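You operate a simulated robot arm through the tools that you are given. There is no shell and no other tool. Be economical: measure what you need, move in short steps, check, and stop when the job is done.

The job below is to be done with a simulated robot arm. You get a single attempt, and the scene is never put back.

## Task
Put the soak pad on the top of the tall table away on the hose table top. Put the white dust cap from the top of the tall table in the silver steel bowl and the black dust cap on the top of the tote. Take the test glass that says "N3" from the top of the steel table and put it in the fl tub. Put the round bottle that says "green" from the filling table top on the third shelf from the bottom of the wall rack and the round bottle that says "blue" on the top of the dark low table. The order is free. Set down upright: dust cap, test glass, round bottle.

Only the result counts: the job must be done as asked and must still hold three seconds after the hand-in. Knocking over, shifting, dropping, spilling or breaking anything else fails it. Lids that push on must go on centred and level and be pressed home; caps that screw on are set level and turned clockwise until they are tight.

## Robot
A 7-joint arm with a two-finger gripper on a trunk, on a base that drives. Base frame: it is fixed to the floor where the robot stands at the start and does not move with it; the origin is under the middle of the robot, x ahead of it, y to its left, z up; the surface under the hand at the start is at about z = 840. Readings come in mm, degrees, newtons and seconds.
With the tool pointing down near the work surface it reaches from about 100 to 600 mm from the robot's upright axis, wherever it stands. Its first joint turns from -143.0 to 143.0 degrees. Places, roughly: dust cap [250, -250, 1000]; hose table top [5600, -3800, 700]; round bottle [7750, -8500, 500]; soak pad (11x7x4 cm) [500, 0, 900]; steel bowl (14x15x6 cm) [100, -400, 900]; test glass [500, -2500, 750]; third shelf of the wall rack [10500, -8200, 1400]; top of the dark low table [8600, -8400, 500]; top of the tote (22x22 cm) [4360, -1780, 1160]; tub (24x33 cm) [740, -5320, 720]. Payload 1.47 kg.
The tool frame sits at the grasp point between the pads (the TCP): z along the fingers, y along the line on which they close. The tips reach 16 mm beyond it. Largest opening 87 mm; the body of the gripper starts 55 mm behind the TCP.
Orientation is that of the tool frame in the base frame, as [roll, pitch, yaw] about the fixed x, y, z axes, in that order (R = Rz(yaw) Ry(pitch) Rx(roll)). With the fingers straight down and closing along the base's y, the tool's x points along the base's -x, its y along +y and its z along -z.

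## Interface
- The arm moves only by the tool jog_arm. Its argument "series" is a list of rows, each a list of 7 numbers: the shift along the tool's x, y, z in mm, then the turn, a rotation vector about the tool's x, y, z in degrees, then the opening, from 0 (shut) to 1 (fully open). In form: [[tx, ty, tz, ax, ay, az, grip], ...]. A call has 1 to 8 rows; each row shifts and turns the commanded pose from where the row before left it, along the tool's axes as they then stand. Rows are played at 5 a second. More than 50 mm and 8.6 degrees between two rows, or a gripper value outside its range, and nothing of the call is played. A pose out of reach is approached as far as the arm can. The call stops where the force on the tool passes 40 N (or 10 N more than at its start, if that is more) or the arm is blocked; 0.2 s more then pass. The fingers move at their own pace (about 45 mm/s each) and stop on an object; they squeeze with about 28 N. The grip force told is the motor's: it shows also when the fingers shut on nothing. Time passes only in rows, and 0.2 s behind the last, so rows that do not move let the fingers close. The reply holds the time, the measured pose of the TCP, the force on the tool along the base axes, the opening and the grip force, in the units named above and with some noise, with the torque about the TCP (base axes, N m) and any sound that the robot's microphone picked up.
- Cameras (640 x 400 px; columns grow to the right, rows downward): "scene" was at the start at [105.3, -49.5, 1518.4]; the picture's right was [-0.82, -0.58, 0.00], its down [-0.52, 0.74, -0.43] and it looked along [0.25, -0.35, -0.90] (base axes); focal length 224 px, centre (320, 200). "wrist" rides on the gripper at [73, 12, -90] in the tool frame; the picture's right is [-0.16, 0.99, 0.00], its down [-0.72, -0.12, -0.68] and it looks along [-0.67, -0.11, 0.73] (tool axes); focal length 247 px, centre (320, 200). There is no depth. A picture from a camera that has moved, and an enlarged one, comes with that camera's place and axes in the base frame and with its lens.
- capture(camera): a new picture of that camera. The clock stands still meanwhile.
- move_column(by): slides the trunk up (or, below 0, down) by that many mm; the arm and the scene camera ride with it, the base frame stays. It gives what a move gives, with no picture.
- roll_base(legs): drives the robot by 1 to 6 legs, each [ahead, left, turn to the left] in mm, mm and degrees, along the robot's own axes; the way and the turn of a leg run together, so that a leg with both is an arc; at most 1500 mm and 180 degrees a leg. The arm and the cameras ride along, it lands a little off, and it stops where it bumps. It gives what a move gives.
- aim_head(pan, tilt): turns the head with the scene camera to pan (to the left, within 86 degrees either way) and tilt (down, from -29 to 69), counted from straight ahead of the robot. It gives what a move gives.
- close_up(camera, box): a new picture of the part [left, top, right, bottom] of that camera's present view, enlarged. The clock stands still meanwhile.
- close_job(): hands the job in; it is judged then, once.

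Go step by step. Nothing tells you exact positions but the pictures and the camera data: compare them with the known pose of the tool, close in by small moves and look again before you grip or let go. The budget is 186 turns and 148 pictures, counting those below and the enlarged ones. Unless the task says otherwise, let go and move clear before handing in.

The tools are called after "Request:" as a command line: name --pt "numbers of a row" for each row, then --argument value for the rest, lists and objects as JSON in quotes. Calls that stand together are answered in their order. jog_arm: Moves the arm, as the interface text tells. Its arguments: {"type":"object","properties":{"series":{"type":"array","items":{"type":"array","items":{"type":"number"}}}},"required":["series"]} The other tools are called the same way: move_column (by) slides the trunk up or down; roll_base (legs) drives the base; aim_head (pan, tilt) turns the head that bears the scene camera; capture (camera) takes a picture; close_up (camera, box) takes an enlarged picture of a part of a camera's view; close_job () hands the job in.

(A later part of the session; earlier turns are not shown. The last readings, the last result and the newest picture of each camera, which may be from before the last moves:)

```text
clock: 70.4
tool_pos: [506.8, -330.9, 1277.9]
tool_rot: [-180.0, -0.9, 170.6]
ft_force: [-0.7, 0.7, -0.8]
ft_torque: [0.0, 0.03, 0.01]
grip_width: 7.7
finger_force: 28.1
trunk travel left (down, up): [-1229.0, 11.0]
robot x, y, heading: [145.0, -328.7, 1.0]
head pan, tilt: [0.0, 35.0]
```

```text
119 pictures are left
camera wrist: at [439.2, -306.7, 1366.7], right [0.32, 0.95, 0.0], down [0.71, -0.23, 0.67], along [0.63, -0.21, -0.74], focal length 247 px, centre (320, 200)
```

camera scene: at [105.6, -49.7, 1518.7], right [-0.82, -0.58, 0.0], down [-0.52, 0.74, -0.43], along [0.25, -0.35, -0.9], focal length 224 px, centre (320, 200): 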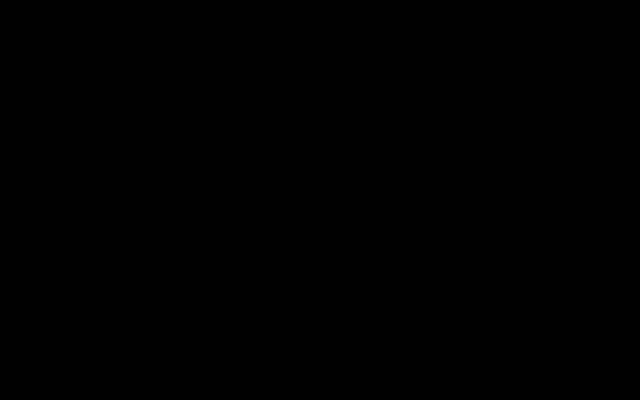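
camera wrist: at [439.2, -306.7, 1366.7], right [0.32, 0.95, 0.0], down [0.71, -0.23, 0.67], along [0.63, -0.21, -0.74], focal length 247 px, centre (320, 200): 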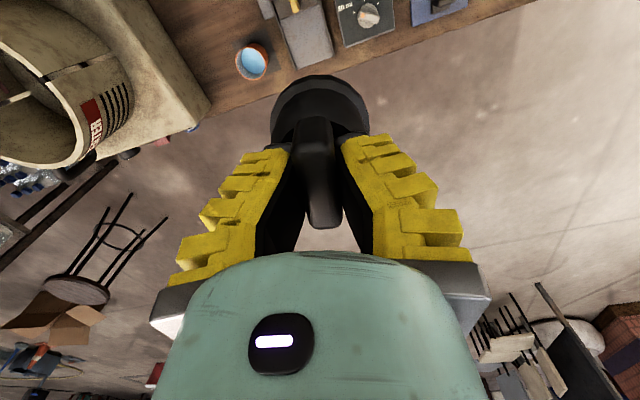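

I see the table edge and free floor ahead. I'll tilt the hand to see further along the way.

Request:
jog_arm --pt "0 0 0 0 -8 0 0" --pt "0 0 0 0 -8 0 0" --pt "0 0 0 0 -8 0 0" --pt "0 0 0 0 -8 0 0"

Request:
capture --camera "wrist"

```text
clock: 71.6
tool_pos: [605.7, -417.1, 1322.6]
tool_rot: [-173.3, 44.1, 168.7]
ft_force: [-0.8, -0.2, -0.2]
ft_torque: [-0.02, -0.02, 0.0]
grip_width: 7.9
finger_force: 28.3
trunk travel left (down, up): [-1229.0, 11.0]
robot x, y, heading: [144.6, -323.1, 1.0]
head pan, tilt: [0.0, 35.0]
stopped in row 4: the arm was blocked; the commanded pose is now the measured one
```

```text
118 pictures are left
camera wrist: at [500.4, -372.3, 1332.9], right [0.38, 0.92, 0.03], down [0.03, -0.04, 1.0], along [0.92, -0.38, -0.05], focal length 247 px, centre (320, 200)
```

wrist: 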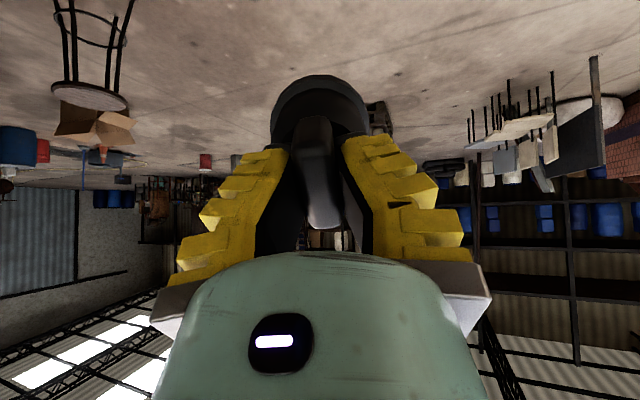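

The camera now looks level (upside-down) over a large workshop, but the gripper hides the middle. I'll turn the base left 38° so the tote's direction moves into the free left part of the picture.

Request:
roll_base --legs '[[0, 0, 36]]'

Request:
capture --camera "wrist"

```text
clock: 73.7
tool_pos: [567.8, -127.9, 1321.7]
tool_rot: [-173.2, 44.0, -155.3]
ft_force: [-0.7, 0.6, -0.4]
ft_torque: [-0.03, -0.03, 0.01]
grip_width: 7.6
finger_force: 27.9
trunk travel left (down, up): [-1229.0, 11.0]
robot x, y, heading: [142.5, -331.5, 37.2]
head pan, tilt: [0.0, 35.0]
```

```text
117 pictures are left
camera wrist: at [456.7, -154.1, 1332.6], right [-0.23, 0.97, 0.03], down [0.06, -0.01, 1.0], along [0.97, 0.24, -0.05], focal length 247 px, centre (320, 200)
```

wrist: 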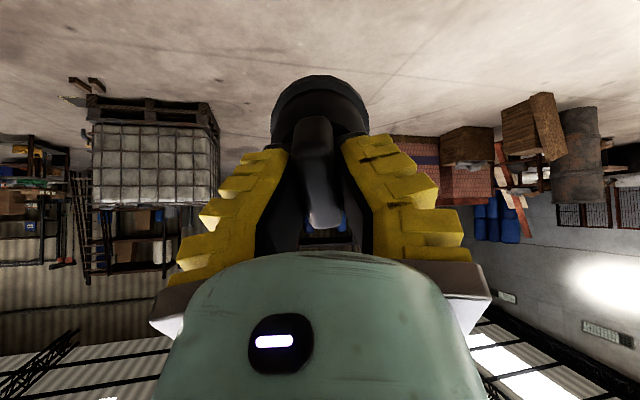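

The tote is the caged IBC tank about 3.5–4 m ahead to the right. I'll take an enlarged view of it and its surroundings.

Request:
close_up --camera "wrist" --box '[30, 60, 270, 220]'

```text
2.50 times, centred on (150, 140) of wrist
camera zoom: at [456.7, -154.1, 1332.6], right [-0.23, 0.97, 0.03], down [0.06, -0.01, 1.0], along [0.97, 0.24, -0.05], focal length 617 px, centre (745, 350)
```

zoom: 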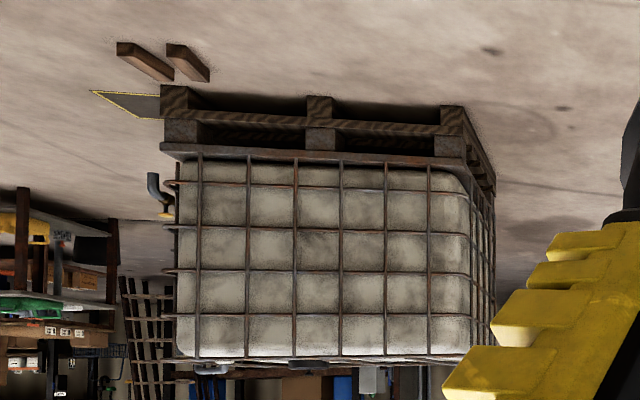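

The tote spans about x 3500–4500, y -1915 to -715, and the target spot is near its right rear corner, best reached from its right side. I'll drive out of the table area and across in steps, keeping clear of the stool and the planks.

Request:
roll_base --legs '[[0, 0, -37], [0, 135, 0], [1000, 0, 0]]'

```text
clock: 81.5
tool_pos: [1607.7, -283.6, 1322.4]
tool_rot: [-173.3, 44.1, 167.9]
ft_force: [-0.5, 0.5, -0.5]
ft_torque: [0.01, -0.02, 0.02]
grip_width: 7.8
finger_force: 28.1
trunk travel left (down, up): [-1229.0, 11.0]
robot x, y, heading: [1147.3, -190.6, 0.4]
head pan, tilt: [0.0, 35.0]
```

Out without a bump. I'll go on to the waypoint at about (2250, -1200) and look towards the tote's right side.

Request:
roll_base --legs '[[1100, -1000, 0]]'

Request:
capture --camera "wrist"

```text
clock: 88.9
tool_pos: [2710.1, -1300.4, 1322.5]
tool_rot: [-173.2, 44.0, 167.0]
ft_force: [0.0, 0.2, -0.7]
ft_torque: [-0.03, 0.04, 0.03]
grip_width: 7.7
finger_force: 27.8
trunk travel left (down, up): [-1229.0, 11.0]
robot x, y, heading: [2245.2, -1197.4, -0.5]
head pan, tilt: [0.0, 35.0]
```

```text
115 pictures are left
camera wrist: at [2606.3, -1252.4, 1333.1], right [0.41, 0.91, 0.03], down [0.03, -0.04, 1.0], along [0.91, -0.41, -0.05], focal length 247 px, centre (320, 200)
```

wrist: 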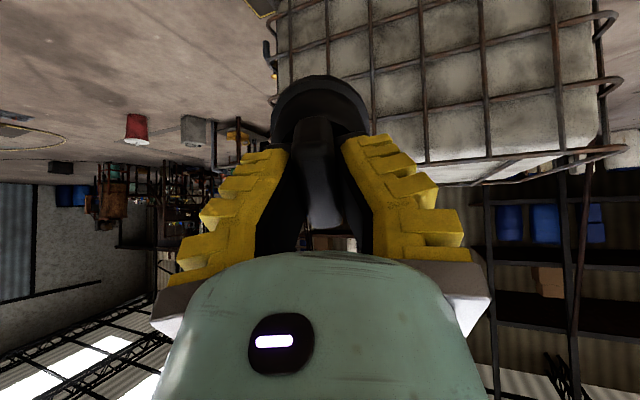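

The right side looks open. I'll continue to about (2750, -2500) and look towards +x.

Request:
roll_base --legs '[[500, -1320, 0], [0, 0, 35]]'

Request:
capture --camera "wrist"

```text
clock: 97.7
tool_pos: [3187.3, -2356.5, 1322.2]
tool_rot: [-173.3, 43.9, -157.9]
ft_force: [-0.7, -1.0, -0.3]
ft_torque: [0.0, 0.03, -0.01]
grip_width: 7.7
finger_force: 28.0
trunk travel left (down, up): [-1229.0, 11.0]
robot x, y, heading: [2752.1, -2538.9, 34.4]
head pan, tilt: [0.0, 35.0]
```

```text
114 pictures are left
camera wrist: at [3075.4, -2377.1, 1333.2], right [-0.19, 0.98, 0.03], down [0.05, -0.02, 1.0], along [0.98, 0.19, -0.05], focal length 247 px, centre (320, 200)
```

wrist: 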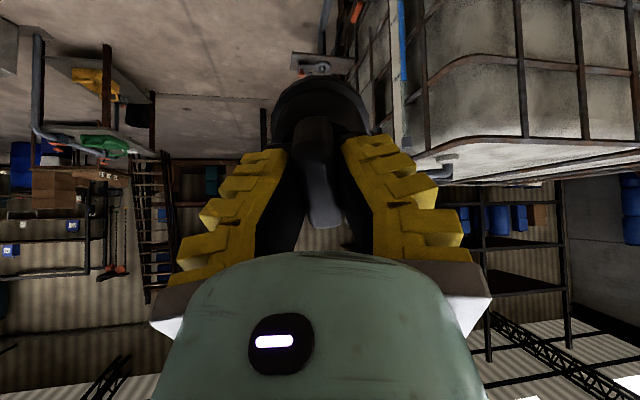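

I'll enlarge the part between the gripper and the tote to identify what stands there.

Request:
close_up --camera "wrist" --box '[220, 0, 470, 190]'

```text
2.11 times, centred on (345, 95) of wrist
camera zoom: at [3075.4, -2377.1, 1333.2], right [-0.19, 0.98, 0.03], down [0.05, -0.02, 1.0], along [0.98, 0.19, -0.05], focal length 520 px, centre (267, 421)
```

zoom: 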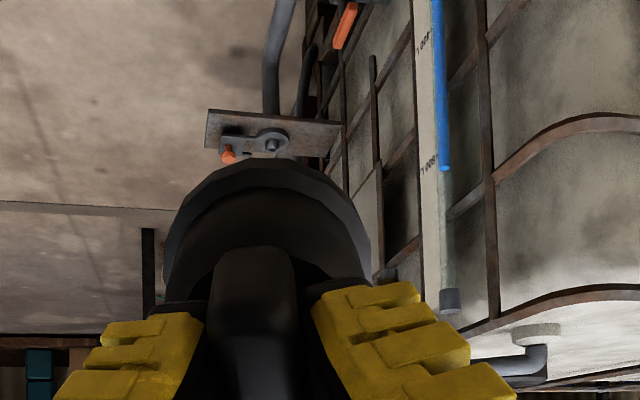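

A valve panel with a pipe seems to stick out of the tote's right side around x≈4350. I'll move to about (3400, -2900) for an oblique look at that side.

Request:
roll_base --legs '[[331, -664, 0]]'

Request:
capture --camera "wrist"

```text
clock: 101.8
tool_pos: [3839.7, -2732.1, 1322.5]
tool_rot: [-173.1, 44.1, -158.5]
ft_force: [0.5, 0.0, 0.0]
ft_torque: [0.02, 0.02, -0.01]
grip_width: 7.7
finger_force: 28.2
trunk travel left (down, up): [-1229.0, 11.0]
robot x, y, heading: [3397.1, -2914.0, 34.3]
head pan, tilt: [0.0, 35.0]
```

```text
112 pictures are left
camera wrist: at [3727.4, -2752.3, 1333.3], right [-0.18, 0.98, 0.03], down [0.05, -0.02, 1.0], along [0.98, 0.18, -0.05], focal length 247 px, centre (320, 200)
```

wrist: 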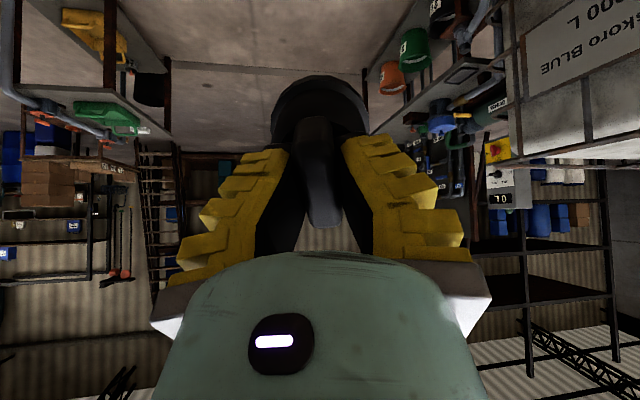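

Beyond the tote there is a stand with helmets, pump and a control box. I'll enlarge that part.

Request:
close_up --camera "wrist" --box '[370, 0, 640, 210]'

Request:
close_up --camera "wrist" --box '[0, 0, 260, 240]'

```text
1.90 times, centred on (505, 105) of wrist
camera zoom: at [3727.4, -2752.3, 1333.3], right [-0.18, 0.98, 0.03], down [0.05, -0.02, 1.0], along [0.98, 0.18, -0.05], focal length 470 px, centre (-32, 381)
```

zoom: 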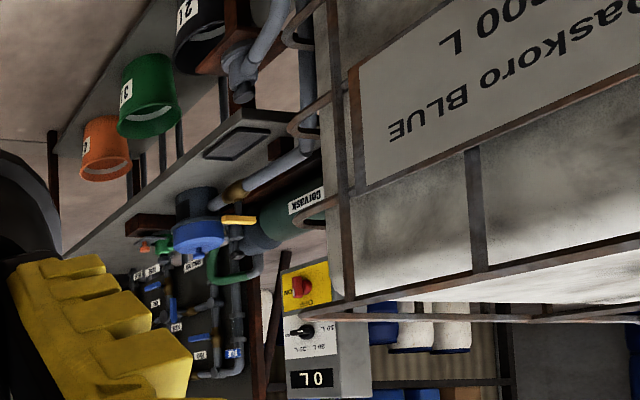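

```text
1.67 times, centred on (130, 120) of wrist
camera zoom: at [3727.4, -2752.3, 1333.3], right [-0.18, 0.98, 0.03], down [0.05, -0.02, 1.0], along [0.98, 0.18, -0.05], focal length 412 px, centre (637, 333)
```

zoom: 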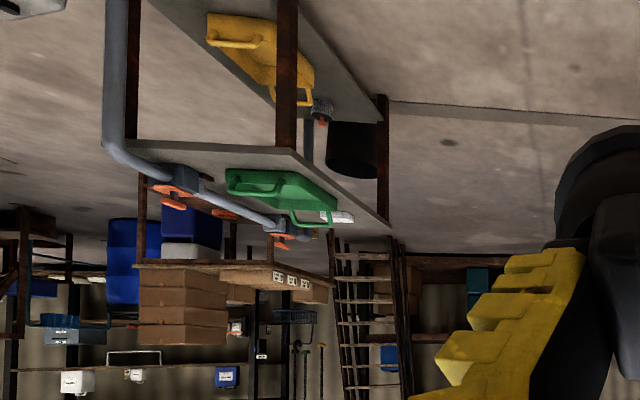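

I'll go nearer, to about (3850, -2500), and turn to face the tote so I can see its top and what stands behind it.

Request:
roll_base --legs '[[607, 87, 0], [0, 0, 46]]'

Request:
capture --camera "wrist"

```text
clock: 107.3
tool_pos: [4021.3, -2064.0, 1323.4]
tool_rot: [-173.2, 44.2, -112.2]
ft_force: [-0.3, 0.7, 0.6]
ft_torque: [0.0, 0.06, -0.01]
grip_width: 7.5
finger_force: 27.9
trunk travel left (down, up): [-1229.0, 11.0]
robot x, y, heading: [3848.3, -2505.9, 80.4]
head pan, tilt: [0.0, 35.0]
```

```text
109 pictures are left
camera wrist: at [3958.8, -2159.2, 1333.3], right [-0.83, 0.55, 0.03], down [0.05, 0.02, 1.0], along [0.55, 0.83, -0.04], focal length 247 px, centre (320, 200)
```

wrist: 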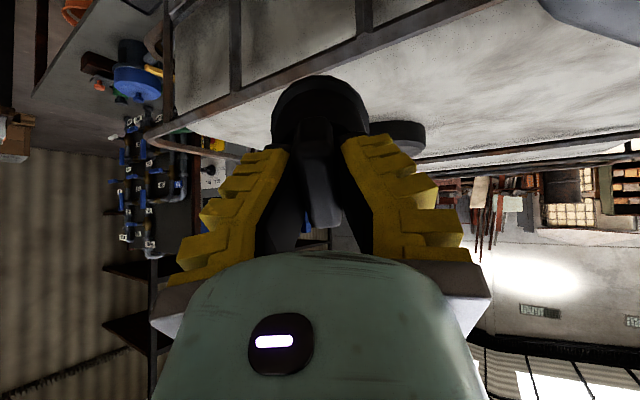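

I can now see the tote's top; its right rear corner is at about (4550, -1920), and the large lid is further in. I'll bring the hand back to pointing down for a top view.

Request:
jog_arm --pt "0 0 0 0 8 0 0" --pt "0 0 0 0 8 0 0" --pt "0 0 0 0 8 0 0" --pt "0 0 0 0 8 0 0" --pt "0 0 0 0 8 0 0" --pt "0 0 0 0 4 0 0"

Request:
capture --camera "wrist"

```text
clock: 108.7
tool_pos: [4020.8, -2064.2, 1322.7]
tool_rot: [-175.0, 0.3, -117.1]
ft_force: [0.4, 0.9, -1.6]
ft_torque: [0.02, 0.0, 0.0]
grip_width: 7.4
finger_force: 28.0
trunk travel left (down, up): [-1229.0, 11.0]
robot x, y, heading: [3850.8, -2505.7, 80.7]
head pan, tilt: [0.0, 35.0]
```

```text
108 pictures are left
camera wrist: at [3972.0, -2119.9, 1409.7], right [-0.8, 0.59, -0.08], down [0.38, 0.62, 0.69], along [0.46, 0.52, -0.72], focal length 247 px, centre (320, 200)
```

wrist: 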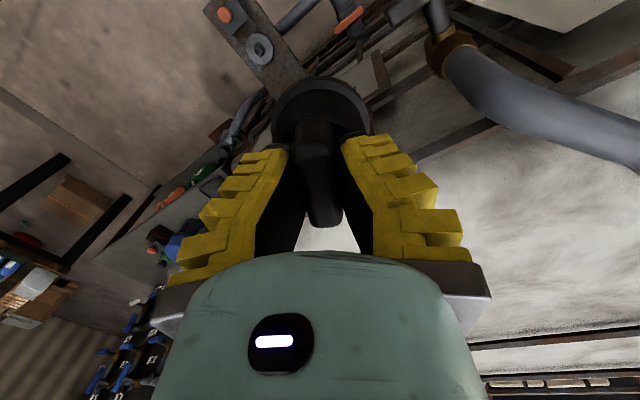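

A valve board sticks out of the tote's side around x≈4250, so I'll go round it and approach from about (4660, -2230), beyond the rear corner. First I'll drive round with distance and look.

Request:
roll_base --legs '[[-315, -204, 0], [107, -651, 0], [0, 0, 55]]'

Request:
capture --camera "wrist"

```text
clock: 116.8
tool_pos: [4401.8, -2465.8, 1323.6]
tool_rot: [-175.2, 0.3, -62.2]
ft_force: [-0.2, 0.6, -1.1]
ft_torque: [-0.05, 0.02, 0.03]
grip_width: 7.7
finger_force: 28.3
trunk travel left (down, up): [-1229.0, 11.0]
robot x, y, heading: [4659.7, -2855.9, 135.2]
head pan, tilt: [0.0, 35.0]
```

```text
107 pictures are left
camera wrist: at [4420.8, -2537.0, 1409.6], right [-0.94, -0.32, -0.08], down [-0.29, 0.66, 0.69], along [-0.17, 0.68, -0.72], focal length 247 px, centre (320, 200)
```

wrist: 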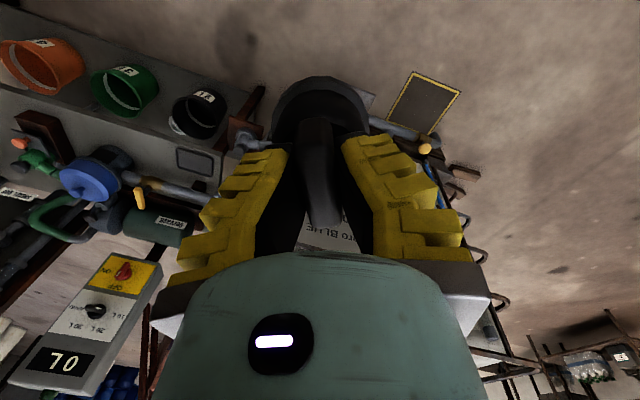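

The table with cups blocks that corner, so I'll instead come from the near side, at about (3950, -2240), and reach diagonally to a spot near (4320, -1830). I'll drive back there and extend the arm upward and outward.

Request:
roll_base --legs '[[504, 500, 0], [0, 0, -78]]'

Request:
jog_arm --pt "0 0 -25 -2.5 0 0 0" --pt "0 0 -25 -2.4 0 0 0" --pt "-25 0 0 0 0 0 0" --pt "-25 0 0 0 0 0 0"

Request:
capture --camera "wrist"

```text
clock: 124.1
tool_pos: [4286.9, -2537.4, 1322.9]
tool_rot: [-175.2, 0.3, -140.8]
ft_force: [-0.3, 0.3, 0.2]
ft_torque: [-0.05, 0.04, 0.02]
grip_width: 7.6
finger_force: 28.1
trunk travel left (down, up): [-1229.0, 11.0]
robot x, y, heading: [3953.1, -2867.4, 56.8]
head pan, tilt: [0.0, 35.0]
```

```text
clock: 125.1
tool_pos: [4323.5, -2504.1, 1373.1]
tool_rot: [-180.0, 0.3, -140.7]
ft_force: [0.1, -0.5, -1.5]
ft_torque: [-0.02, -0.05, 0.0]
grip_width: 7.6
finger_force: 27.9
trunk travel left (down, up): [-1229.0, 11.0]
robot x, y, heading: [3950.6, -2867.2, 56.7]
head pan, tilt: [0.0, 35.0]
```

```text
106 pictures are left
camera wrist: at [4261.3, -2539.6, 1461.3], right [-0.5, 0.86, 0.0], down [0.63, 0.37, 0.69], along [0.59, 0.35, -0.73], focal length 247 px, centre (320, 200)
```

wrist: 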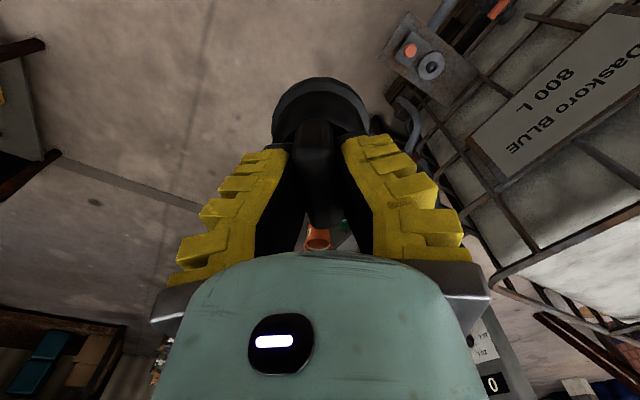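

I'll now approach to y ≈ -2250 in one careful leg.

Request:
roll_base --legs '[[350, 230, 0], [163, 107, 0]]'

Request:
capture --camera "wrist"

```text
clock: 128.9
tool_pos: [4331.2, -1895.6, 1373.1]
tool_rot: [180.0, 0.4, -141.1]
ft_force: [-0.4, 0.1, -1.2]
ft_torque: [0.0, -0.04, 0.02]
grip_width: 7.7
finger_force: 27.8
trunk travel left (down, up): [-1229.0, 11.0]
robot x, y, heading: [3957.2, -2255.8, 56.3]
head pan, tilt: [0.0, 35.0]
```

```text
105 pictures are left
camera wrist: at [4267.2, -1931.7, 1461.0], right [-0.5, 0.87, 0.0], down [0.63, 0.36, 0.68], along [0.59, 0.34, -0.73], focal length 247 px, centre (320, 200)
```

wrist: 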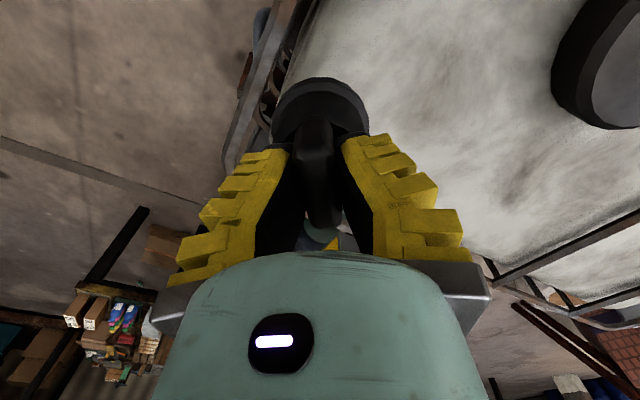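

No bump. The free corner of the tote's top beside the lid is under the hand; I'll go 50 mm further with the base, raise and extend the arm a bit, then lower with the trunk.

Request:
roll_base --legs '[[42, 28, 0]]'

Request:
jog_arm --pt "0 0 -45 0 0 0 0" --pt "0 0 -45 0 0 0 0" --pt "-20 10 -30 0 0 0 0" --pt "-20 10 0 0 0 0 0" --pt "0 0 0 0 0 0 0"

Request:
move_column --by -215

Request:
capture --camera "wrist"

```text
clock: 129.8
tool_pos: [4330.5, -1844.4, 1373.7]
tool_rot: [-180.0, 0.4, -141.2]
ft_force: [-0.3, -0.1, -1.0]
ft_torque: [-0.02, 0.0, 0.03]
grip_width: 7.3
finger_force: 28.0
trunk travel left (down, up): [-1229.0, 11.0]
robot x, y, heading: [3955.8, -2210.0, 56.4]
head pan, tilt: [0.0, 35.0]
```

```text
clock: 131.0
tool_pos: [4348.5, -1804.3, 1494.3]
tool_rot: [-180.0, 0.4, -141.1]
ft_force: [0.9, -0.1, 0.2]
ft_torque: [-0.02, -0.02, -0.01]
grip_width: 7.5
finger_force: 28.1
trunk travel left (down, up): [-1229.0, 11.0]
robot x, y, heading: [3952.8, -2208.1, 56.1]
head pan, tilt: [0.0, 35.0]
```

```text
clock: 133.3
tool_pos: [4349.6, -1803.8, 1279.1]
tool_rot: [-180.0, 0.4, -141.0]
ft_force: [-0.6, -0.6, -0.9]
ft_torque: [-0.01, -0.01, 0.01]
grip_width: 7.6
finger_force: 27.8
trunk travel left (down, up): [-1014.0, 226.0]
robot x, y, heading: [3959.8, -2206.9, 56.3]
head pan, tilt: [0.0, 35.0]
```

```text
104 pictures are left
camera wrist: at [4286.1, -1839.8, 1366.1], right [-0.5, 0.87, 0.0], down [0.63, 0.36, 0.68], along [0.59, 0.34, -0.73], focal length 247 px, centre (320, 200)
```

wrist: 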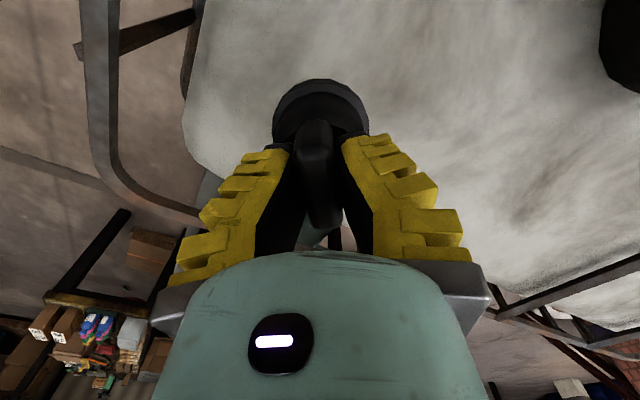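

The cap is over the flat corner area with over 100 mm around. I'll lower slowly till contact.

Request:
move_column --by -45

Request:
jog_arm --pt "0 0 5 0 0 0 0" --pt "0 0 5 0 0 0 0" --pt "0 0 0 0 0 0 0"

Request:
capture --camera "wrist"

```text
clock: 134.2
tool_pos: [4349.6, -1804.5, 1234.0]
tool_rot: [179.9, 0.3, -141.1]
ft_force: [0.5, -0.1, -0.8]
ft_torque: [0.04, -0.02, -0.02]
grip_width: 7.6
finger_force: 27.6
trunk travel left (down, up): [-969.0, 271.0]
robot x, y, heading: [3955.6, -2209.9, 56.1]
head pan, tilt: [0.0, 35.0]
```

```text
clock: 135.0
tool_pos: [4349.1, -1804.3, 1224.8]
tool_rot: [-179.9, 0.5, -141.2]
ft_force: [-0.8, -4.2, 14.2]
ft_torque: [-0.3, 0.38, 0.0]
grip_width: 14.5
finger_force: 28.0
trunk travel left (down, up): [-969.0, 271.0]
robot x, y, heading: [3953.2, -2210.6, 56.4]
head pan, tilt: [0.0, 35.0]
```

```text
103 pictures are left
camera wrist: at [4286.6, -1839.4, 1311.6], right [-0.5, 0.87, 0.0], down [0.63, 0.36, 0.69], along [0.6, 0.34, -0.73], focal length 247 px, centre (320, 200)
```

wrist: 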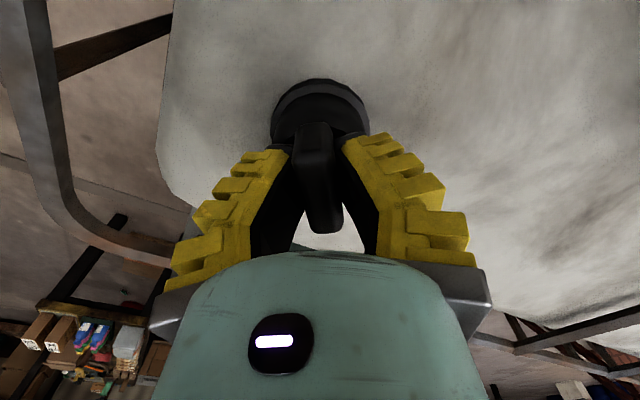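

Contact at 14 N on the tote's top. I'll open and rise, then check the cap.

Request:
jog_arm --pt "0 0 0 0 0 0 0.4" --pt "0 0 0 0 0 0 0.6" --pt "0 0 0 0 0 0 0.8" --pt "0 0 -35 0 0 0 1" --pt "0 0 -45 0 0 0 1" --pt "0 0 -45 0 0 0 1"

Request:
capture --camera "wrist"

```text
clock: 136.4
tool_pos: [4348.9, -1805.1, 1252.6]
tool_rot: [-180.0, 0.5, -141.2]
ft_force: [-0.2, 0.0, 0.5]
ft_torque: [0.01, 0.02, 0.03]
grip_width: 87.3
finger_force: 0.0
out of reach, approached as far as the arm can: row 4, 5, 6
trunk travel left (down, up): [-969.0, 271.0]
robot x, y, heading: [3955.8, -2207.4, 56.3]
head pan, tilt: [0.0, 35.0]
```

```text
102 pictures are left
camera wrist: at [4284.7, -1841.1, 1339.5], right [-0.5, 0.87, 0.0], down [0.63, 0.36, 0.69], along [0.6, 0.34, -0.73], focal length 247 px, centre (320, 200)
```

wrist: 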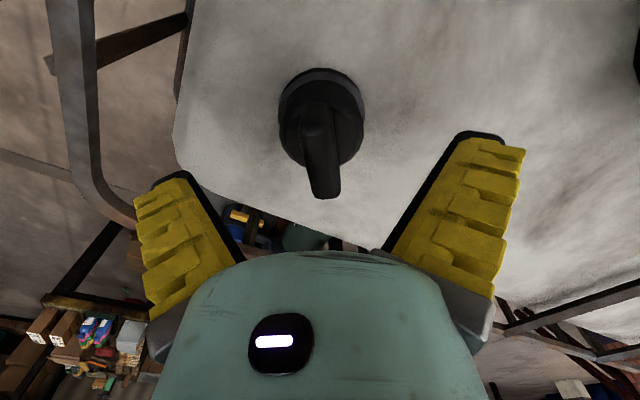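

The black cap stands upright on the tote. Now back for the soak pad: I'll raise the trunk, back away, turn, and drive the same way back to the free floor left of the tall table.

Request:
move_column --by 200

Request:
roll_base --legs '[[-333, -222, 0], [0, 0, -131.3], [-383, -1198, 0], [-1421, -85, 0], [-1225, -707, 0]]'

```text
clock: 138.5
tool_pos: [4348.1, -1805.0, 1451.9]
tool_rot: [-179.9, 0.5, -141.1]
ft_force: [0.0, -0.2, 0.5]
ft_torque: [-0.01, -0.03, 0.0]
grip_width: 87.1
finger_force: 0.1
trunk travel left (down, up): [-1169.0, 71.0]
robot x, y, heading: [3958.5, -2205.3, 56.6]
head pan, tilt: [0.0, 35.0]
```

```text
clock: 165.5
tool_pos: [1212.4, -920.7, 1452.3]
tool_rot: [-179.9, 0.6, 91.2]
ft_force: [-0.3, 0.4, 0.2]
ft_torque: [-0.01, 0.01, -0.02]
grip_width: 87.3
finger_force: 0.0
trunk travel left (down, up): [-1169.0, 71.0]
robot x, y, heading: [1133.9, -364.0, -71.5]
head pan, tilt: [0.0, 35.0]
```

I'm back near the tall table. I'll continue round to its left side and look.

Request:
roll_base --legs '[[-880, 153, 0], [-120, -360, -3.5]]'

Request:
capture --camera "wrist"

```text
clock: 172.2
tool_pos: [672.5, -34.8, 1452.1]
tool_rot: [-179.8, 0.7, 88.9]
ft_force: [0.1, -0.1, -0.3]
ft_torque: [0.0, -0.03, -0.01]
grip_width: 86.9
finger_force: 0.0
trunk travel left (down, up): [-1169.0, 71.0]
robot x, y, heading: [616.4, 526.2, -73.6]
head pan, tilt: [0.0, 35.0]
```

```text
101 pictures are left
camera wrist: at [686.6, 39.7, 1539.4], right [0.98, -0.18, 0.0], down [-0.13, -0.71, 0.69], along [-0.12, -0.68, -0.73], focal length 247 px, centre (320, 200)
```

wrist: 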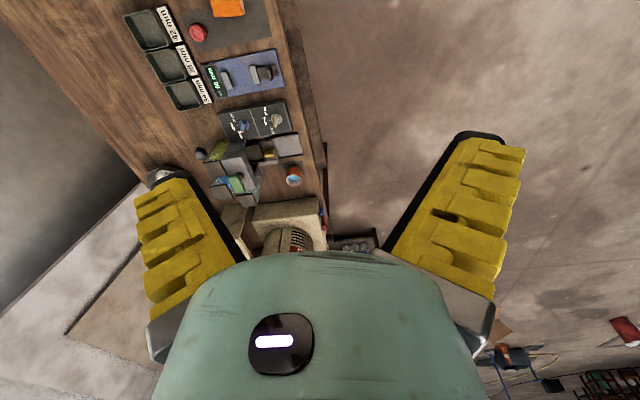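

The pad is at the table's corner near (480, 15). I'll swing the hand over it and lower the trunk for a closer look.

Request:
jog_arm --pt "12 -39 0 0 0 0 1" --pt "12 -39 0 0 0 0 1" --pt "12 -39 0 0 0 0 1" --pt "12 -39 0 0 0 0 1" --pt "5 -39 0 0 0 0 1" --pt "0 0 0 0 0 0 1"

Request:
move_column --by -420

Request:
capture --camera "wrist"

```text
clock: 173.6
tool_pos: [479.4, 22.2, 1452.2]
tool_rot: [-179.7, 0.6, 88.9]
ft_force: [-0.3, -0.4, -0.8]
ft_torque: [-0.03, -0.01, -0.02]
grip_width: 87.2
finger_force: 0.1
trunk travel left (down, up): [-1169.0, 71.0]
robot x, y, heading: [618.6, 523.4, -73.5]
head pan, tilt: [0.0, 35.0]
```

```text
refused: -420 is not a number from -400 to 400
```

```text
100 pictures are left
camera wrist: at [493.9, 96.7, 1538.7], right [0.98, -0.18, 0.0], down [-0.13, -0.71, 0.69], along [-0.13, -0.68, -0.73], focal length 247 px, centre (320, 200)
```

wrist: 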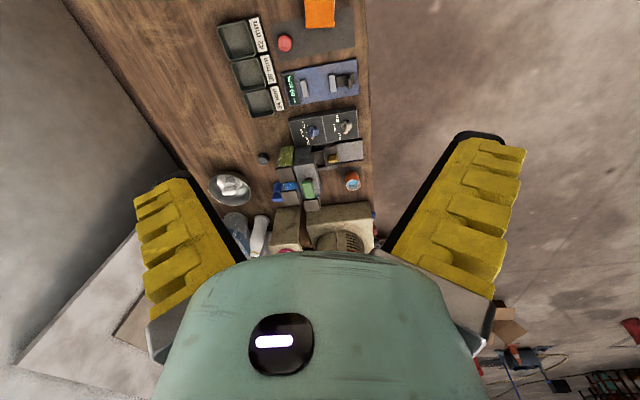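

Request:
move_column --by -390

Request:
capture --camera "wrist"

```text
clock: 177.4
tool_pos: [478.7, 22.3, 1062.9]
tool_rot: [-179.7, 0.7, 88.9]
ft_force: [-0.2, -0.3, -0.3]
ft_torque: [0.01, -0.01, 0.01]
grip_width: 86.8
finger_force: 0.0
trunk travel left (down, up): [-779.0, 461.0]
robot x, y, heading: [618.1, 525.9, -73.5]
head pan, tilt: [0.0, 35.0]
```

```text
99 pictures are left
camera wrist: at [494.0, 96.6, 1148.8], right [0.98, -0.18, 0.0], down [-0.13, -0.71, 0.69], along [-0.13, -0.68, -0.73], focal length 247 px, centre (320, 200)
```

wrist: 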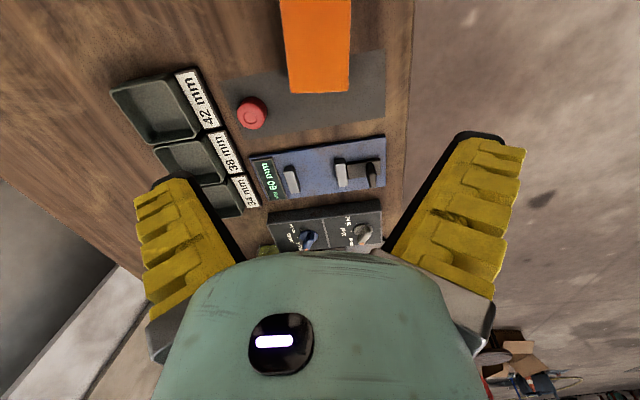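

The pad is turned about 8° and reaches beyond the top of the view. I'll shift the hand 50 mm toward +y and look again.

Request:
jog_arm --pt "45 3 0 0 0 0 1" --pt "0 0 0 0 0 0 1"

Request:
capture --camera "wrist"

```text
clock: 178.0
tool_pos: [482.2, 66.8, 1063.5]
tool_rot: [-179.8, 0.6, 88.9]
ft_force: [0.3, 0.5, -0.2]
ft_torque: [-0.03, -0.01, 0.01]
grip_width: 87.0
finger_force: 0.1
trunk travel left (down, up): [-779.0, 461.0]
robot x, y, heading: [616.9, 524.7, -73.7]
head pan, tilt: [0.0, 35.0]
```

```text
98 pictures are left
camera wrist: at [497.6, 141.9, 1149.5], right [0.98, -0.18, 0.0], down [-0.13, -0.71, 0.69], along [-0.12, -0.68, -0.73], focal length 247 px, centre (320, 200)
```

wrist: 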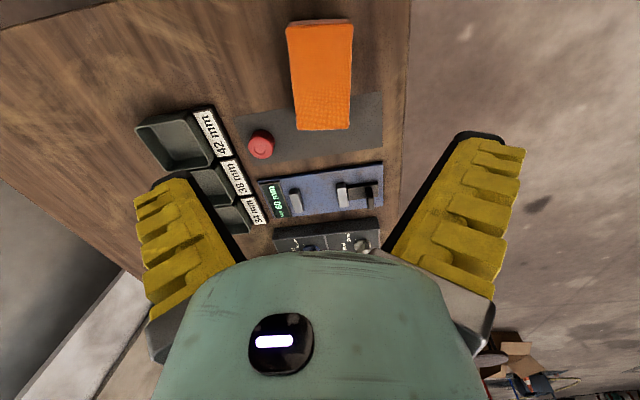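

The pad's centre is about (483, 48), long side turned 8.6° from y. I'll turn the hand to match, centre it, and lower to just above.

Request:
jog_arm --pt "-10 0 0 0 0 3.8 1" --pt "-9 0 0 0 0 3.7 1" --pt "0 0 0 0 0 0 1"

Request:
move_column --by -150

Request:
capture --camera "wrist"

```text
clock: 178.8
tool_pos: [481.4, 47.7, 1062.2]
tool_rot: [-179.8, 0.5, 81.1]
ft_force: [-0.9, -0.2, 0.2]
ft_torque: [0.05, 0.0, 0.04]
grip_width: 87.0
finger_force: 0.0
trunk travel left (down, up): [-779.0, 461.0]
robot x, y, heading: [620.8, 526.2, -73.6]
head pan, tilt: [0.0, 35.0]
```

```text
clock: 180.5
tool_pos: [482.0, 47.8, 911.9]
tool_rot: [-179.8, 0.7, 81.3]
ft_force: [0.2, 0.6, -0.4]
ft_torque: [-0.01, 0.03, 0.03]
grip_width: 86.8
finger_force: 0.1
trunk travel left (down, up): [-629.0, 611.0]
robot x, y, heading: [620.0, 523.3, -73.9]
head pan, tilt: [0.0, 35.0]
```

```text
97 pictures are left
camera wrist: at [506.0, 120.2, 998.6], right [0.95, -0.31, 0.0], down [-0.22, -0.69, 0.69], along [-0.21, -0.66, -0.72], focal length 247 px, centre (320, 200)
```

wrist: 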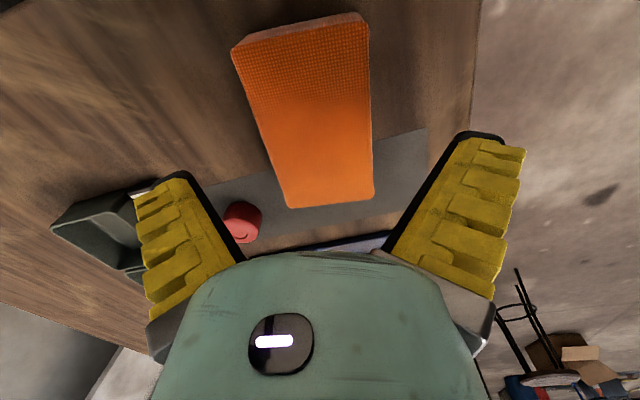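

Centred well; the pad's top is around z = 860. I'll lower to just above the table and close.

Request:
move_column --by -44

Request:
jog_arm --pt "0 0 3 0 0 0 1" --pt "0 0 3 0 0 0 1" --pt "0 0 0 0 0 0 1"

Request:
capture --camera "wrist"

```text
clock: 181.4
tool_pos: [482.2, 48.1, 867.6]
tool_rot: [-179.8, 0.7, 81.3]
ft_force: [-0.3, 0.2, 0.0]
ft_torque: [0.0, 0.0, -0.01]
grip_width: 86.9
finger_force: 0.0
trunk travel left (down, up): [-585.0, 655.0]
robot x, y, heading: [615.2, 523.8, -73.8]
head pan, tilt: [0.0, 35.0]
```

```text
clock: 182.2
tool_pos: [480.8, 47.1, 861.8]
tool_rot: [-179.9, 0.7, 81.3]
ft_force: [0.7, 0.3, 0.0]
ft_torque: [0.02, 0.01, -0.02]
grip_width: 86.5
finger_force: 0.2
trunk travel left (down, up): [-585.0, 655.0]
robot x, y, heading: [619.0, 523.7, -73.8]
head pan, tilt: [0.0, 35.0]
```

```text
96 pictures are left
camera wrist: at [505.4, 120.1, 948.4], right [0.95, -0.31, 0.0], down [-0.22, -0.69, 0.69], along [-0.21, -0.66, -0.72], focal length 247 px, centre (320, 200)
```

wrist: 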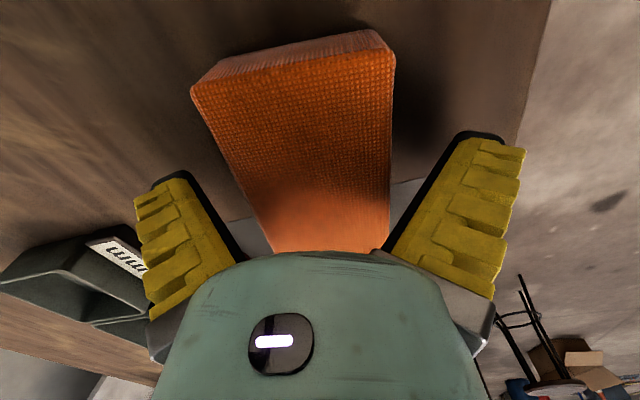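

Request:
jog_arm --pt "0 0 0 0 0 0 0" --pt "0 0 0 0 0 0 0" --pt "0 0 0 0 0 0 0" --pt "0 0 0 0 0 0 0" --pt "0 0 0 0 0 0 0"

Request:
move_column --by 150

Request:
capture --camera "wrist"

```text
clock: 183.4
tool_pos: [481.3, 48.4, 861.5]
tool_rot: [-179.8, 0.6, 81.3]
ft_force: [0.8, 0.7, 0.5]
ft_torque: [0.02, 0.0, -0.02]
grip_width: 66.4
finger_force: 28.1
trunk travel left (down, up): [-585.0, 655.0]
robot x, y, heading: [617.4, 524.9, -73.8]
head pan, tilt: [0.0, 35.0]
```

```text
clock: 185.2
tool_pos: [481.0, 47.8, 1012.5]
tool_rot: [-179.9, 0.6, 81.3]
ft_force: [-1.1, -0.1, -0.9]
ft_torque: [0.01, 0.0, 0.0]
grip_width: 66.3
finger_force: 27.7
trunk travel left (down, up): [-735.0, 505.0]
robot x, y, heading: [618.4, 519.9, -73.6]
head pan, tilt: [0.0, 35.0]
```

```text
95 pictures are left
camera wrist: at [505.4, 120.3, 1098.3], right [0.95, -0.31, 0.0], down [-0.22, -0.69, 0.69], along [-0.21, -0.66, -0.73], focal length 247 px, centre (320, 200)
```

wrist: 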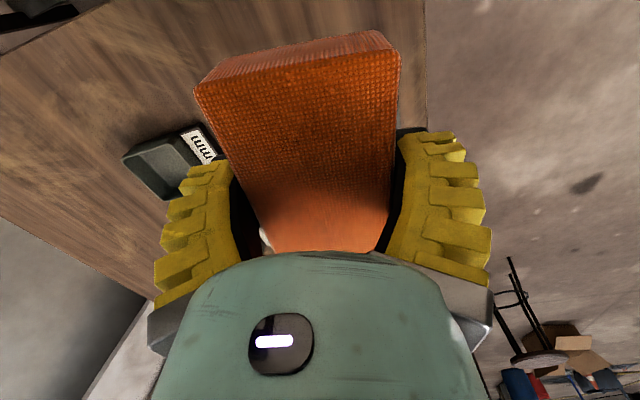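

The pad is held. I'll raise it and drive to the corridor in front of the hose table.

Request:
move_column --by 300

Request:
roll_base --legs '[[759, 383, 0], [1241, 677, 0], [1402, 160, 0], [784, 1072, 0]]'

Request:
capture --camera "wrist"

```text
clock: 188.2
tool_pos: [480.8, 48.6, 1312.1]
tool_rot: [-179.8, 0.7, 81.3]
ft_force: [-0.1, 0.0, -0.5]
ft_torque: [0.0, -0.01, -0.01]
grip_width: 66.4
finger_force: 28.4
trunk travel left (down, up): [-1035.0, 205.0]
robot x, y, heading: [616.4, 523.5, -73.8]
head pan, tilt: [0.0, 35.0]
```

```text
clock: 212.3
tool_pos: [3886.5, -3333.4, 1311.9]
tool_rot: [-179.8, 0.6, 82.8]
ft_force: [-0.1, -0.3, -0.7]
ft_torque: [0.0, -0.01, 0.02]
grip_width: 66.4
finger_force: 28.1
trunk travel left (down, up): [-1035.0, 205.0]
robot x, y, heading: [4011.5, -2852.9, -72.2]
head pan, tilt: [0.0, 35.0]
```

```text
94 pictures are left
camera wrist: at [3909.9, -3260.7, 1398.4], right [0.96, -0.28, 0.0], down [-0.2, -0.7, 0.69], along [-0.2, -0.66, -0.72], focal length 247 px, centre (320, 200)
```

wrist: 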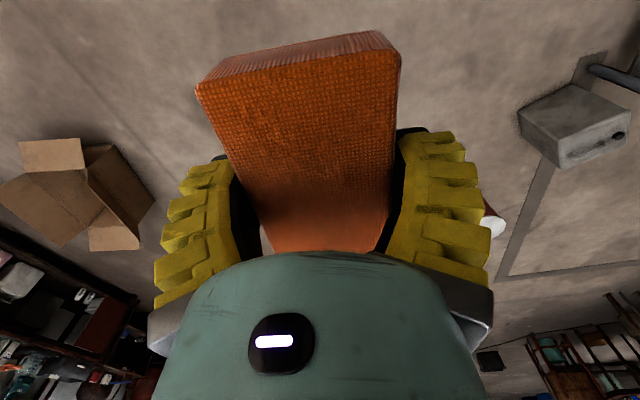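

The way ahead in +x is open. I'll drive on to about (4900, -2900) and look at the hose table.

Request:
roll_base --legs '[[317, 833, 0]]'

Request:
capture --camera "wrist"

```text
clock: 217.0
tool_pos: [4767.5, -3384.1, 1310.8]
tool_rot: [-179.7, 0.6, 81.9]
ft_force: [0.3, 0.0, -0.4]
ft_torque: [-0.01, 0.01, 0.0]
grip_width: 65.8
finger_force: 27.8
trunk travel left (down, up): [-1035.0, 205.0]
robot x, y, heading: [4901.3, -2904.3, -73.3]
head pan, tilt: [0.0, 35.0]
```

```text
93 pictures are left
camera wrist: at [4791.8, -3311.4, 1398.4], right [0.96, -0.3, 0.0], down [-0.21, -0.69, 0.69], along [-0.21, -0.66, -0.72], focal length 247 px, centre (320, 200)
```

wrist: 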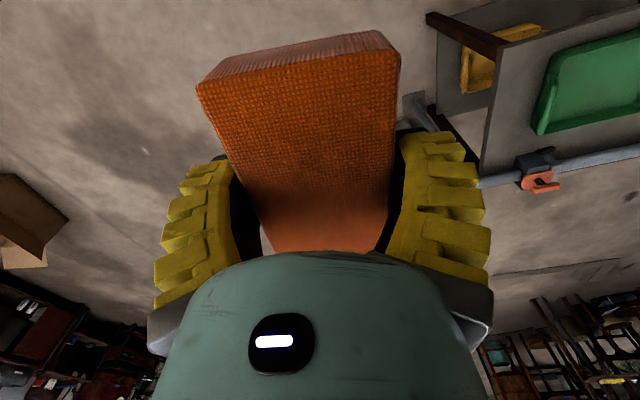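

The hose table spans about x 5175–6025, y -3580 to -3980, with a green jug on its left half. I'll drive in front of its right half.

Request:
roll_base --legs '[[260, 780, 0]]'

Request:
capture --camera "wrist"

```text
clock: 221.4
tool_pos: [5587.0, -3407.8, 1312.6]
tool_rot: [-179.8, 0.5, 81.2]
ft_force: [-0.2, 0.0, -0.2]
ft_torque: [-0.06, 0.04, -0.04]
grip_width: 66.1
finger_force: 27.5
trunk travel left (down, up): [-1035.0, 205.0]
robot x, y, heading: [5723.6, -2930.1, -74.0]
head pan, tilt: [0.0, 35.0]
```

```text
92 pictures are left
camera wrist: at [5611.3, -3335.7, 1398.4], right [0.95, -0.31, 0.0], down [-0.22, -0.69, 0.69], along [-0.21, -0.65, -0.72], focal length 247 px, centre (320, 200)
```

wrist: 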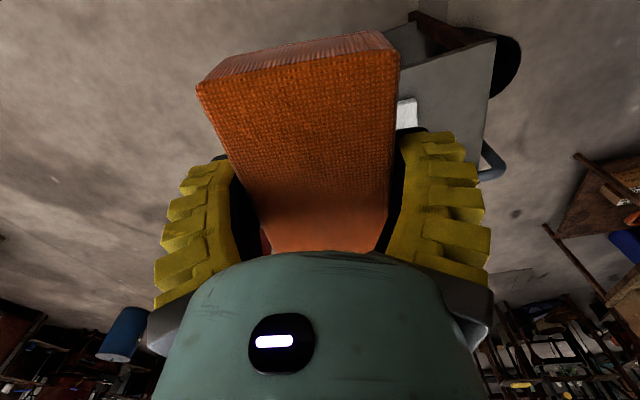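

The pad hides the table's middle, so I'll shift 400 mm further to see the right half in the left of the picture.

Request:
roll_base --legs '[[110, 385, 0]]'

Request:
capture --camera "wrist"

```text
clock: 223.9
tool_pos: [5990.2, -3406.5, 1311.6]
tool_rot: [-179.8, 0.7, 81.1]
ft_force: [0.3, -0.9, 0.6]
ft_torque: [0.01, 0.03, 0.02]
grip_width: 66.2
finger_force: 28.3
trunk travel left (down, up): [-1035.0, 205.0]
robot x, y, heading: [6130.9, -2927.4, -73.7]
head pan, tilt: [0.0, 35.0]
```

```text
91 pictures are left
camera wrist: at [6014.6, -3334.4, 1398.4], right [0.95, -0.31, 0.0], down [-0.22, -0.69, 0.69], along [-0.21, -0.65, -0.72], focal length 247 px, centre (320, 200)
```

wrist: 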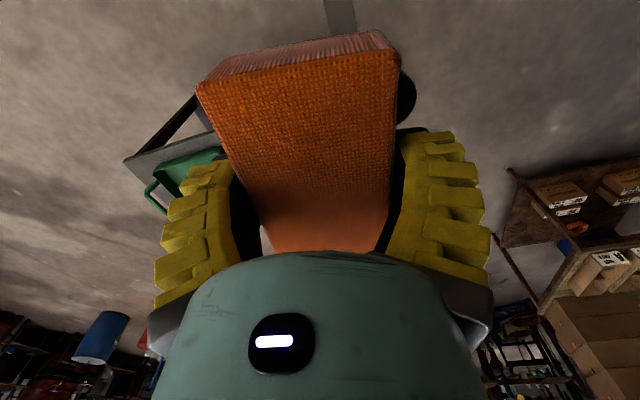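

From the earlier view the right end of the table (x 5840–5970) is empty. I'll drive so that the pad is over about (5890, -3725) and lower.

Request:
roll_base --legs '[[278, -186, 0]]'

Request:
move_column --by -380

Request:
capture --camera "wrist"

```text
clock: 226.1
tool_pos: [5890.0, -3722.9, 1311.4]
tool_rot: [-179.9, 0.7, 81.2]
ft_force: [0.0, 0.4, -0.5]
ft_torque: [0.01, 0.01, 0.03]
grip_width: 65.8
finger_force: 27.5
trunk travel left (down, up): [-1035.0, 205.0]
robot x, y, heading: [6021.8, -3245.7, -73.7]
head pan, tilt: [0.0, 35.0]
```

```text
clock: 229.8
tool_pos: [5890.9, -3723.5, 931.7]
tool_rot: [-179.8, 0.6, 81.2]
ft_force: [-0.2, -0.6, 0.0]
ft_torque: [0.01, 0.03, -0.02]
grip_width: 66.0
finger_force: 28.5
trunk travel left (down, up): [-655.0, 585.0]
robot x, y, heading: [6026.0, -3248.3, -74.0]
head pan, tilt: [0.0, 35.0]
```

```text
90 pictures are left
camera wrist: at [5914.9, -3650.6, 1018.5], right [0.95, -0.31, 0.0], down [-0.22, -0.69, 0.69], along [-0.21, -0.66, -0.72], focal length 247 px, centre (320, 200)
```

wrist: 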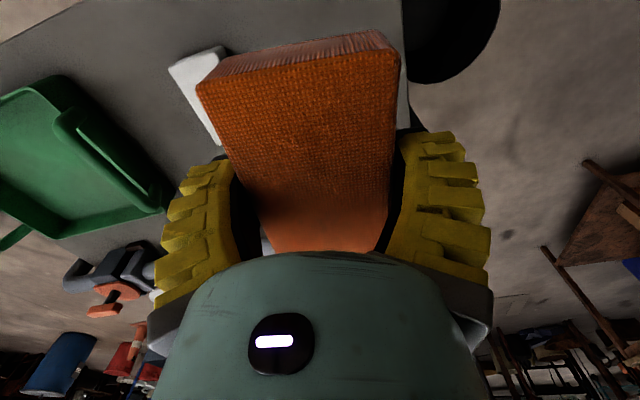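

The spot is clear of the white tag and within the table's edge. I'll lower further, then in small steps to contact.

Request:
move_column --by -190

Request:
jog_arm --pt "0 0 6 0 0 0 0" --pt "0 0 6 0 0 0 0" --pt "0 0 4 0 0 0 0" --pt "0 0 0 0 0 0 0"

```text
clock: 231.8
tool_pos: [5890.4, -3723.6, 742.5]
tool_rot: [-179.8, 0.6, 81.2]
ft_force: [0.6, -0.5, -1.0]
ft_torque: [0.01, -0.02, 0.0]
grip_width: 65.9
finger_force: 27.8
trunk travel left (down, up): [-465.0, 775.0]
robot x, y, heading: [6028.2, -3247.0, -74.0]
head pan, tilt: [0.0, 35.0]
```

```text
clock: 232.8
tool_pos: [5891.1, -3724.2, 725.8]
tool_rot: [-179.8, 0.5, 81.2]
ft_force: [-0.3, -0.6, -0.6]
ft_torque: [0.01, 0.02, -0.01]
grip_width: 65.9
finger_force: 27.7
trunk travel left (down, up): [-465.0, 775.0]
robot x, y, heading: [6028.5, -3242.3, -73.7]
head pan, tilt: [0.0, 35.0]
```

Request:
jog_arm --pt "0 0 4 0 0 0 0" --pt "0 0 4 0 0 0 0" --pt "0 0 0 0 0 0 0"

Request:
capture --camera "wrist"

```text
clock: 233.6
tool_pos: [5891.5, -3723.4, 716.0]
tool_rot: [-179.7, 0.6, 81.2]
ft_force: [0.0, -0.3, -0.5]
ft_torque: [-0.02, -0.02, 0.03]
grip_width: 65.9
finger_force: 28.1
trunk travel left (down, up): [-465.0, 775.0]
robot x, y, heading: [6028.1, -3248.4, -73.8]
head pan, tilt: [0.0, 35.0]
```

```text
89 pictures are left
camera wrist: at [5915.6, -3650.5, 804.0], right [0.95, -0.31, 0.0], down [-0.22, -0.69, 0.69], along [-0.21, -0.65, -0.72], focal length 247 px, centre (320, 200)
```

wrist: 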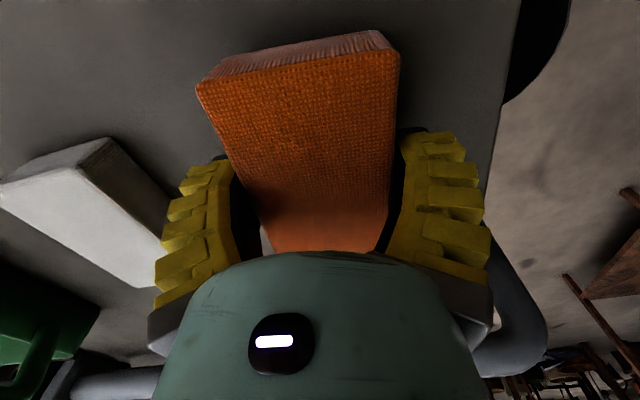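

Not yet in contact. I'll keep stepping down.

Request:
jog_arm --pt "0 0 4 0 0 0 0" --pt "0 0 4 0 0 0 0" --pt "0 0 4 0 0 0 0" --pt "0 0 0 0 0 0 0"

Request:
jog_arm --pt "0 0 3 0 0 0 0" --pt "0 0 3 0 0 0 0" --pt "0 0 0 0 0 0 0"

```text
clock: 234.6
tool_pos: [5890.3, -3723.0, 705.5]
tool_rot: [-179.7, 0.7, 81.3]
ft_force: [0.1, 0.0, -0.1]
ft_torque: [0.01, 0.02, 0.01]
grip_width: 65.9
finger_force: 27.8
trunk travel left (down, up): [-465.0, 775.0]
robot x, y, heading: [6026.2, -3246.1, -73.5]
head pan, tilt: [0.0, 35.0]
```

```text
clock: 235.4
tool_pos: [5889.8, -3725.3, 699.9]
tool_rot: [-179.7, 0.8, 81.1]
ft_force: [4.2, 6.1, 25.1]
ft_torque: [-0.08, -0.1, -0.01]
grip_width: 67.0
finger_force: 28.0
trunk travel left (down, up): [-465.0, 775.0]
robot x, y, heading: [6026.4, -3246.1, -73.5]
head pan, tilt: [0.0, 35.0]
```

Contact at TCP z ≈ 700. I'll open and rise with the trunk.

Request:
jog_arm --pt "0 0 -1 0 0 0 0.85" --pt "0 0 0 0 0 0 0.9" --pt "0 0 0 0 0 0 0.9" --pt "0 0 -30 0 0 0 0.9" --pt "0 0 -40 0 0 0 1"

Request:
move_column --by 200

Request:
capture --camera "wrist"

```text
clock: 236.6
tool_pos: [5890.2, -3722.6, 748.3]
tool_rot: [-179.5, 0.6, 81.2]
ft_force: [0.1, 0.3, -0.3]
ft_torque: [0.02, 0.04, -0.01]
grip_width: 86.8
finger_force: 0.0
out of reach, approached as far as the arm can: row 5
trunk travel left (down, up): [-465.0, 775.0]
robot x, y, heading: [6024.4, -3248.1, -73.9]
head pan, tilt: [0.0, 35.0]
```

```text
clock: 238.8
tool_pos: [5890.8, -3724.5, 950.1]
tool_rot: [-179.5, 0.7, 81.2]
ft_force: [-0.5, -0.1, 0.6]
ft_torque: [0.02, -0.02, -0.04]
grip_width: 87.2
finger_force: 0.1
trunk travel left (down, up): [-665.0, 575.0]
robot x, y, heading: [6025.7, -3245.7, -73.7]
head pan, tilt: [0.0, 35.0]
```

```text
88 pictures are left
camera wrist: at [5915.6, -3651.5, 1036.8], right [0.95, -0.31, -0.01], down [-0.22, -0.69, 0.69], along [-0.22, -0.66, -0.72], focal length 247 px, centre (320, 200)
```

wrist: 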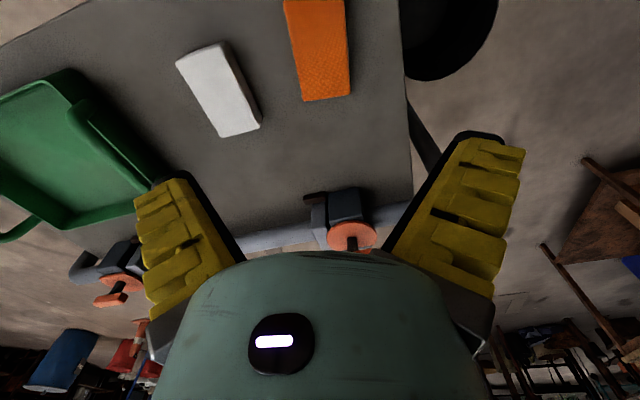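

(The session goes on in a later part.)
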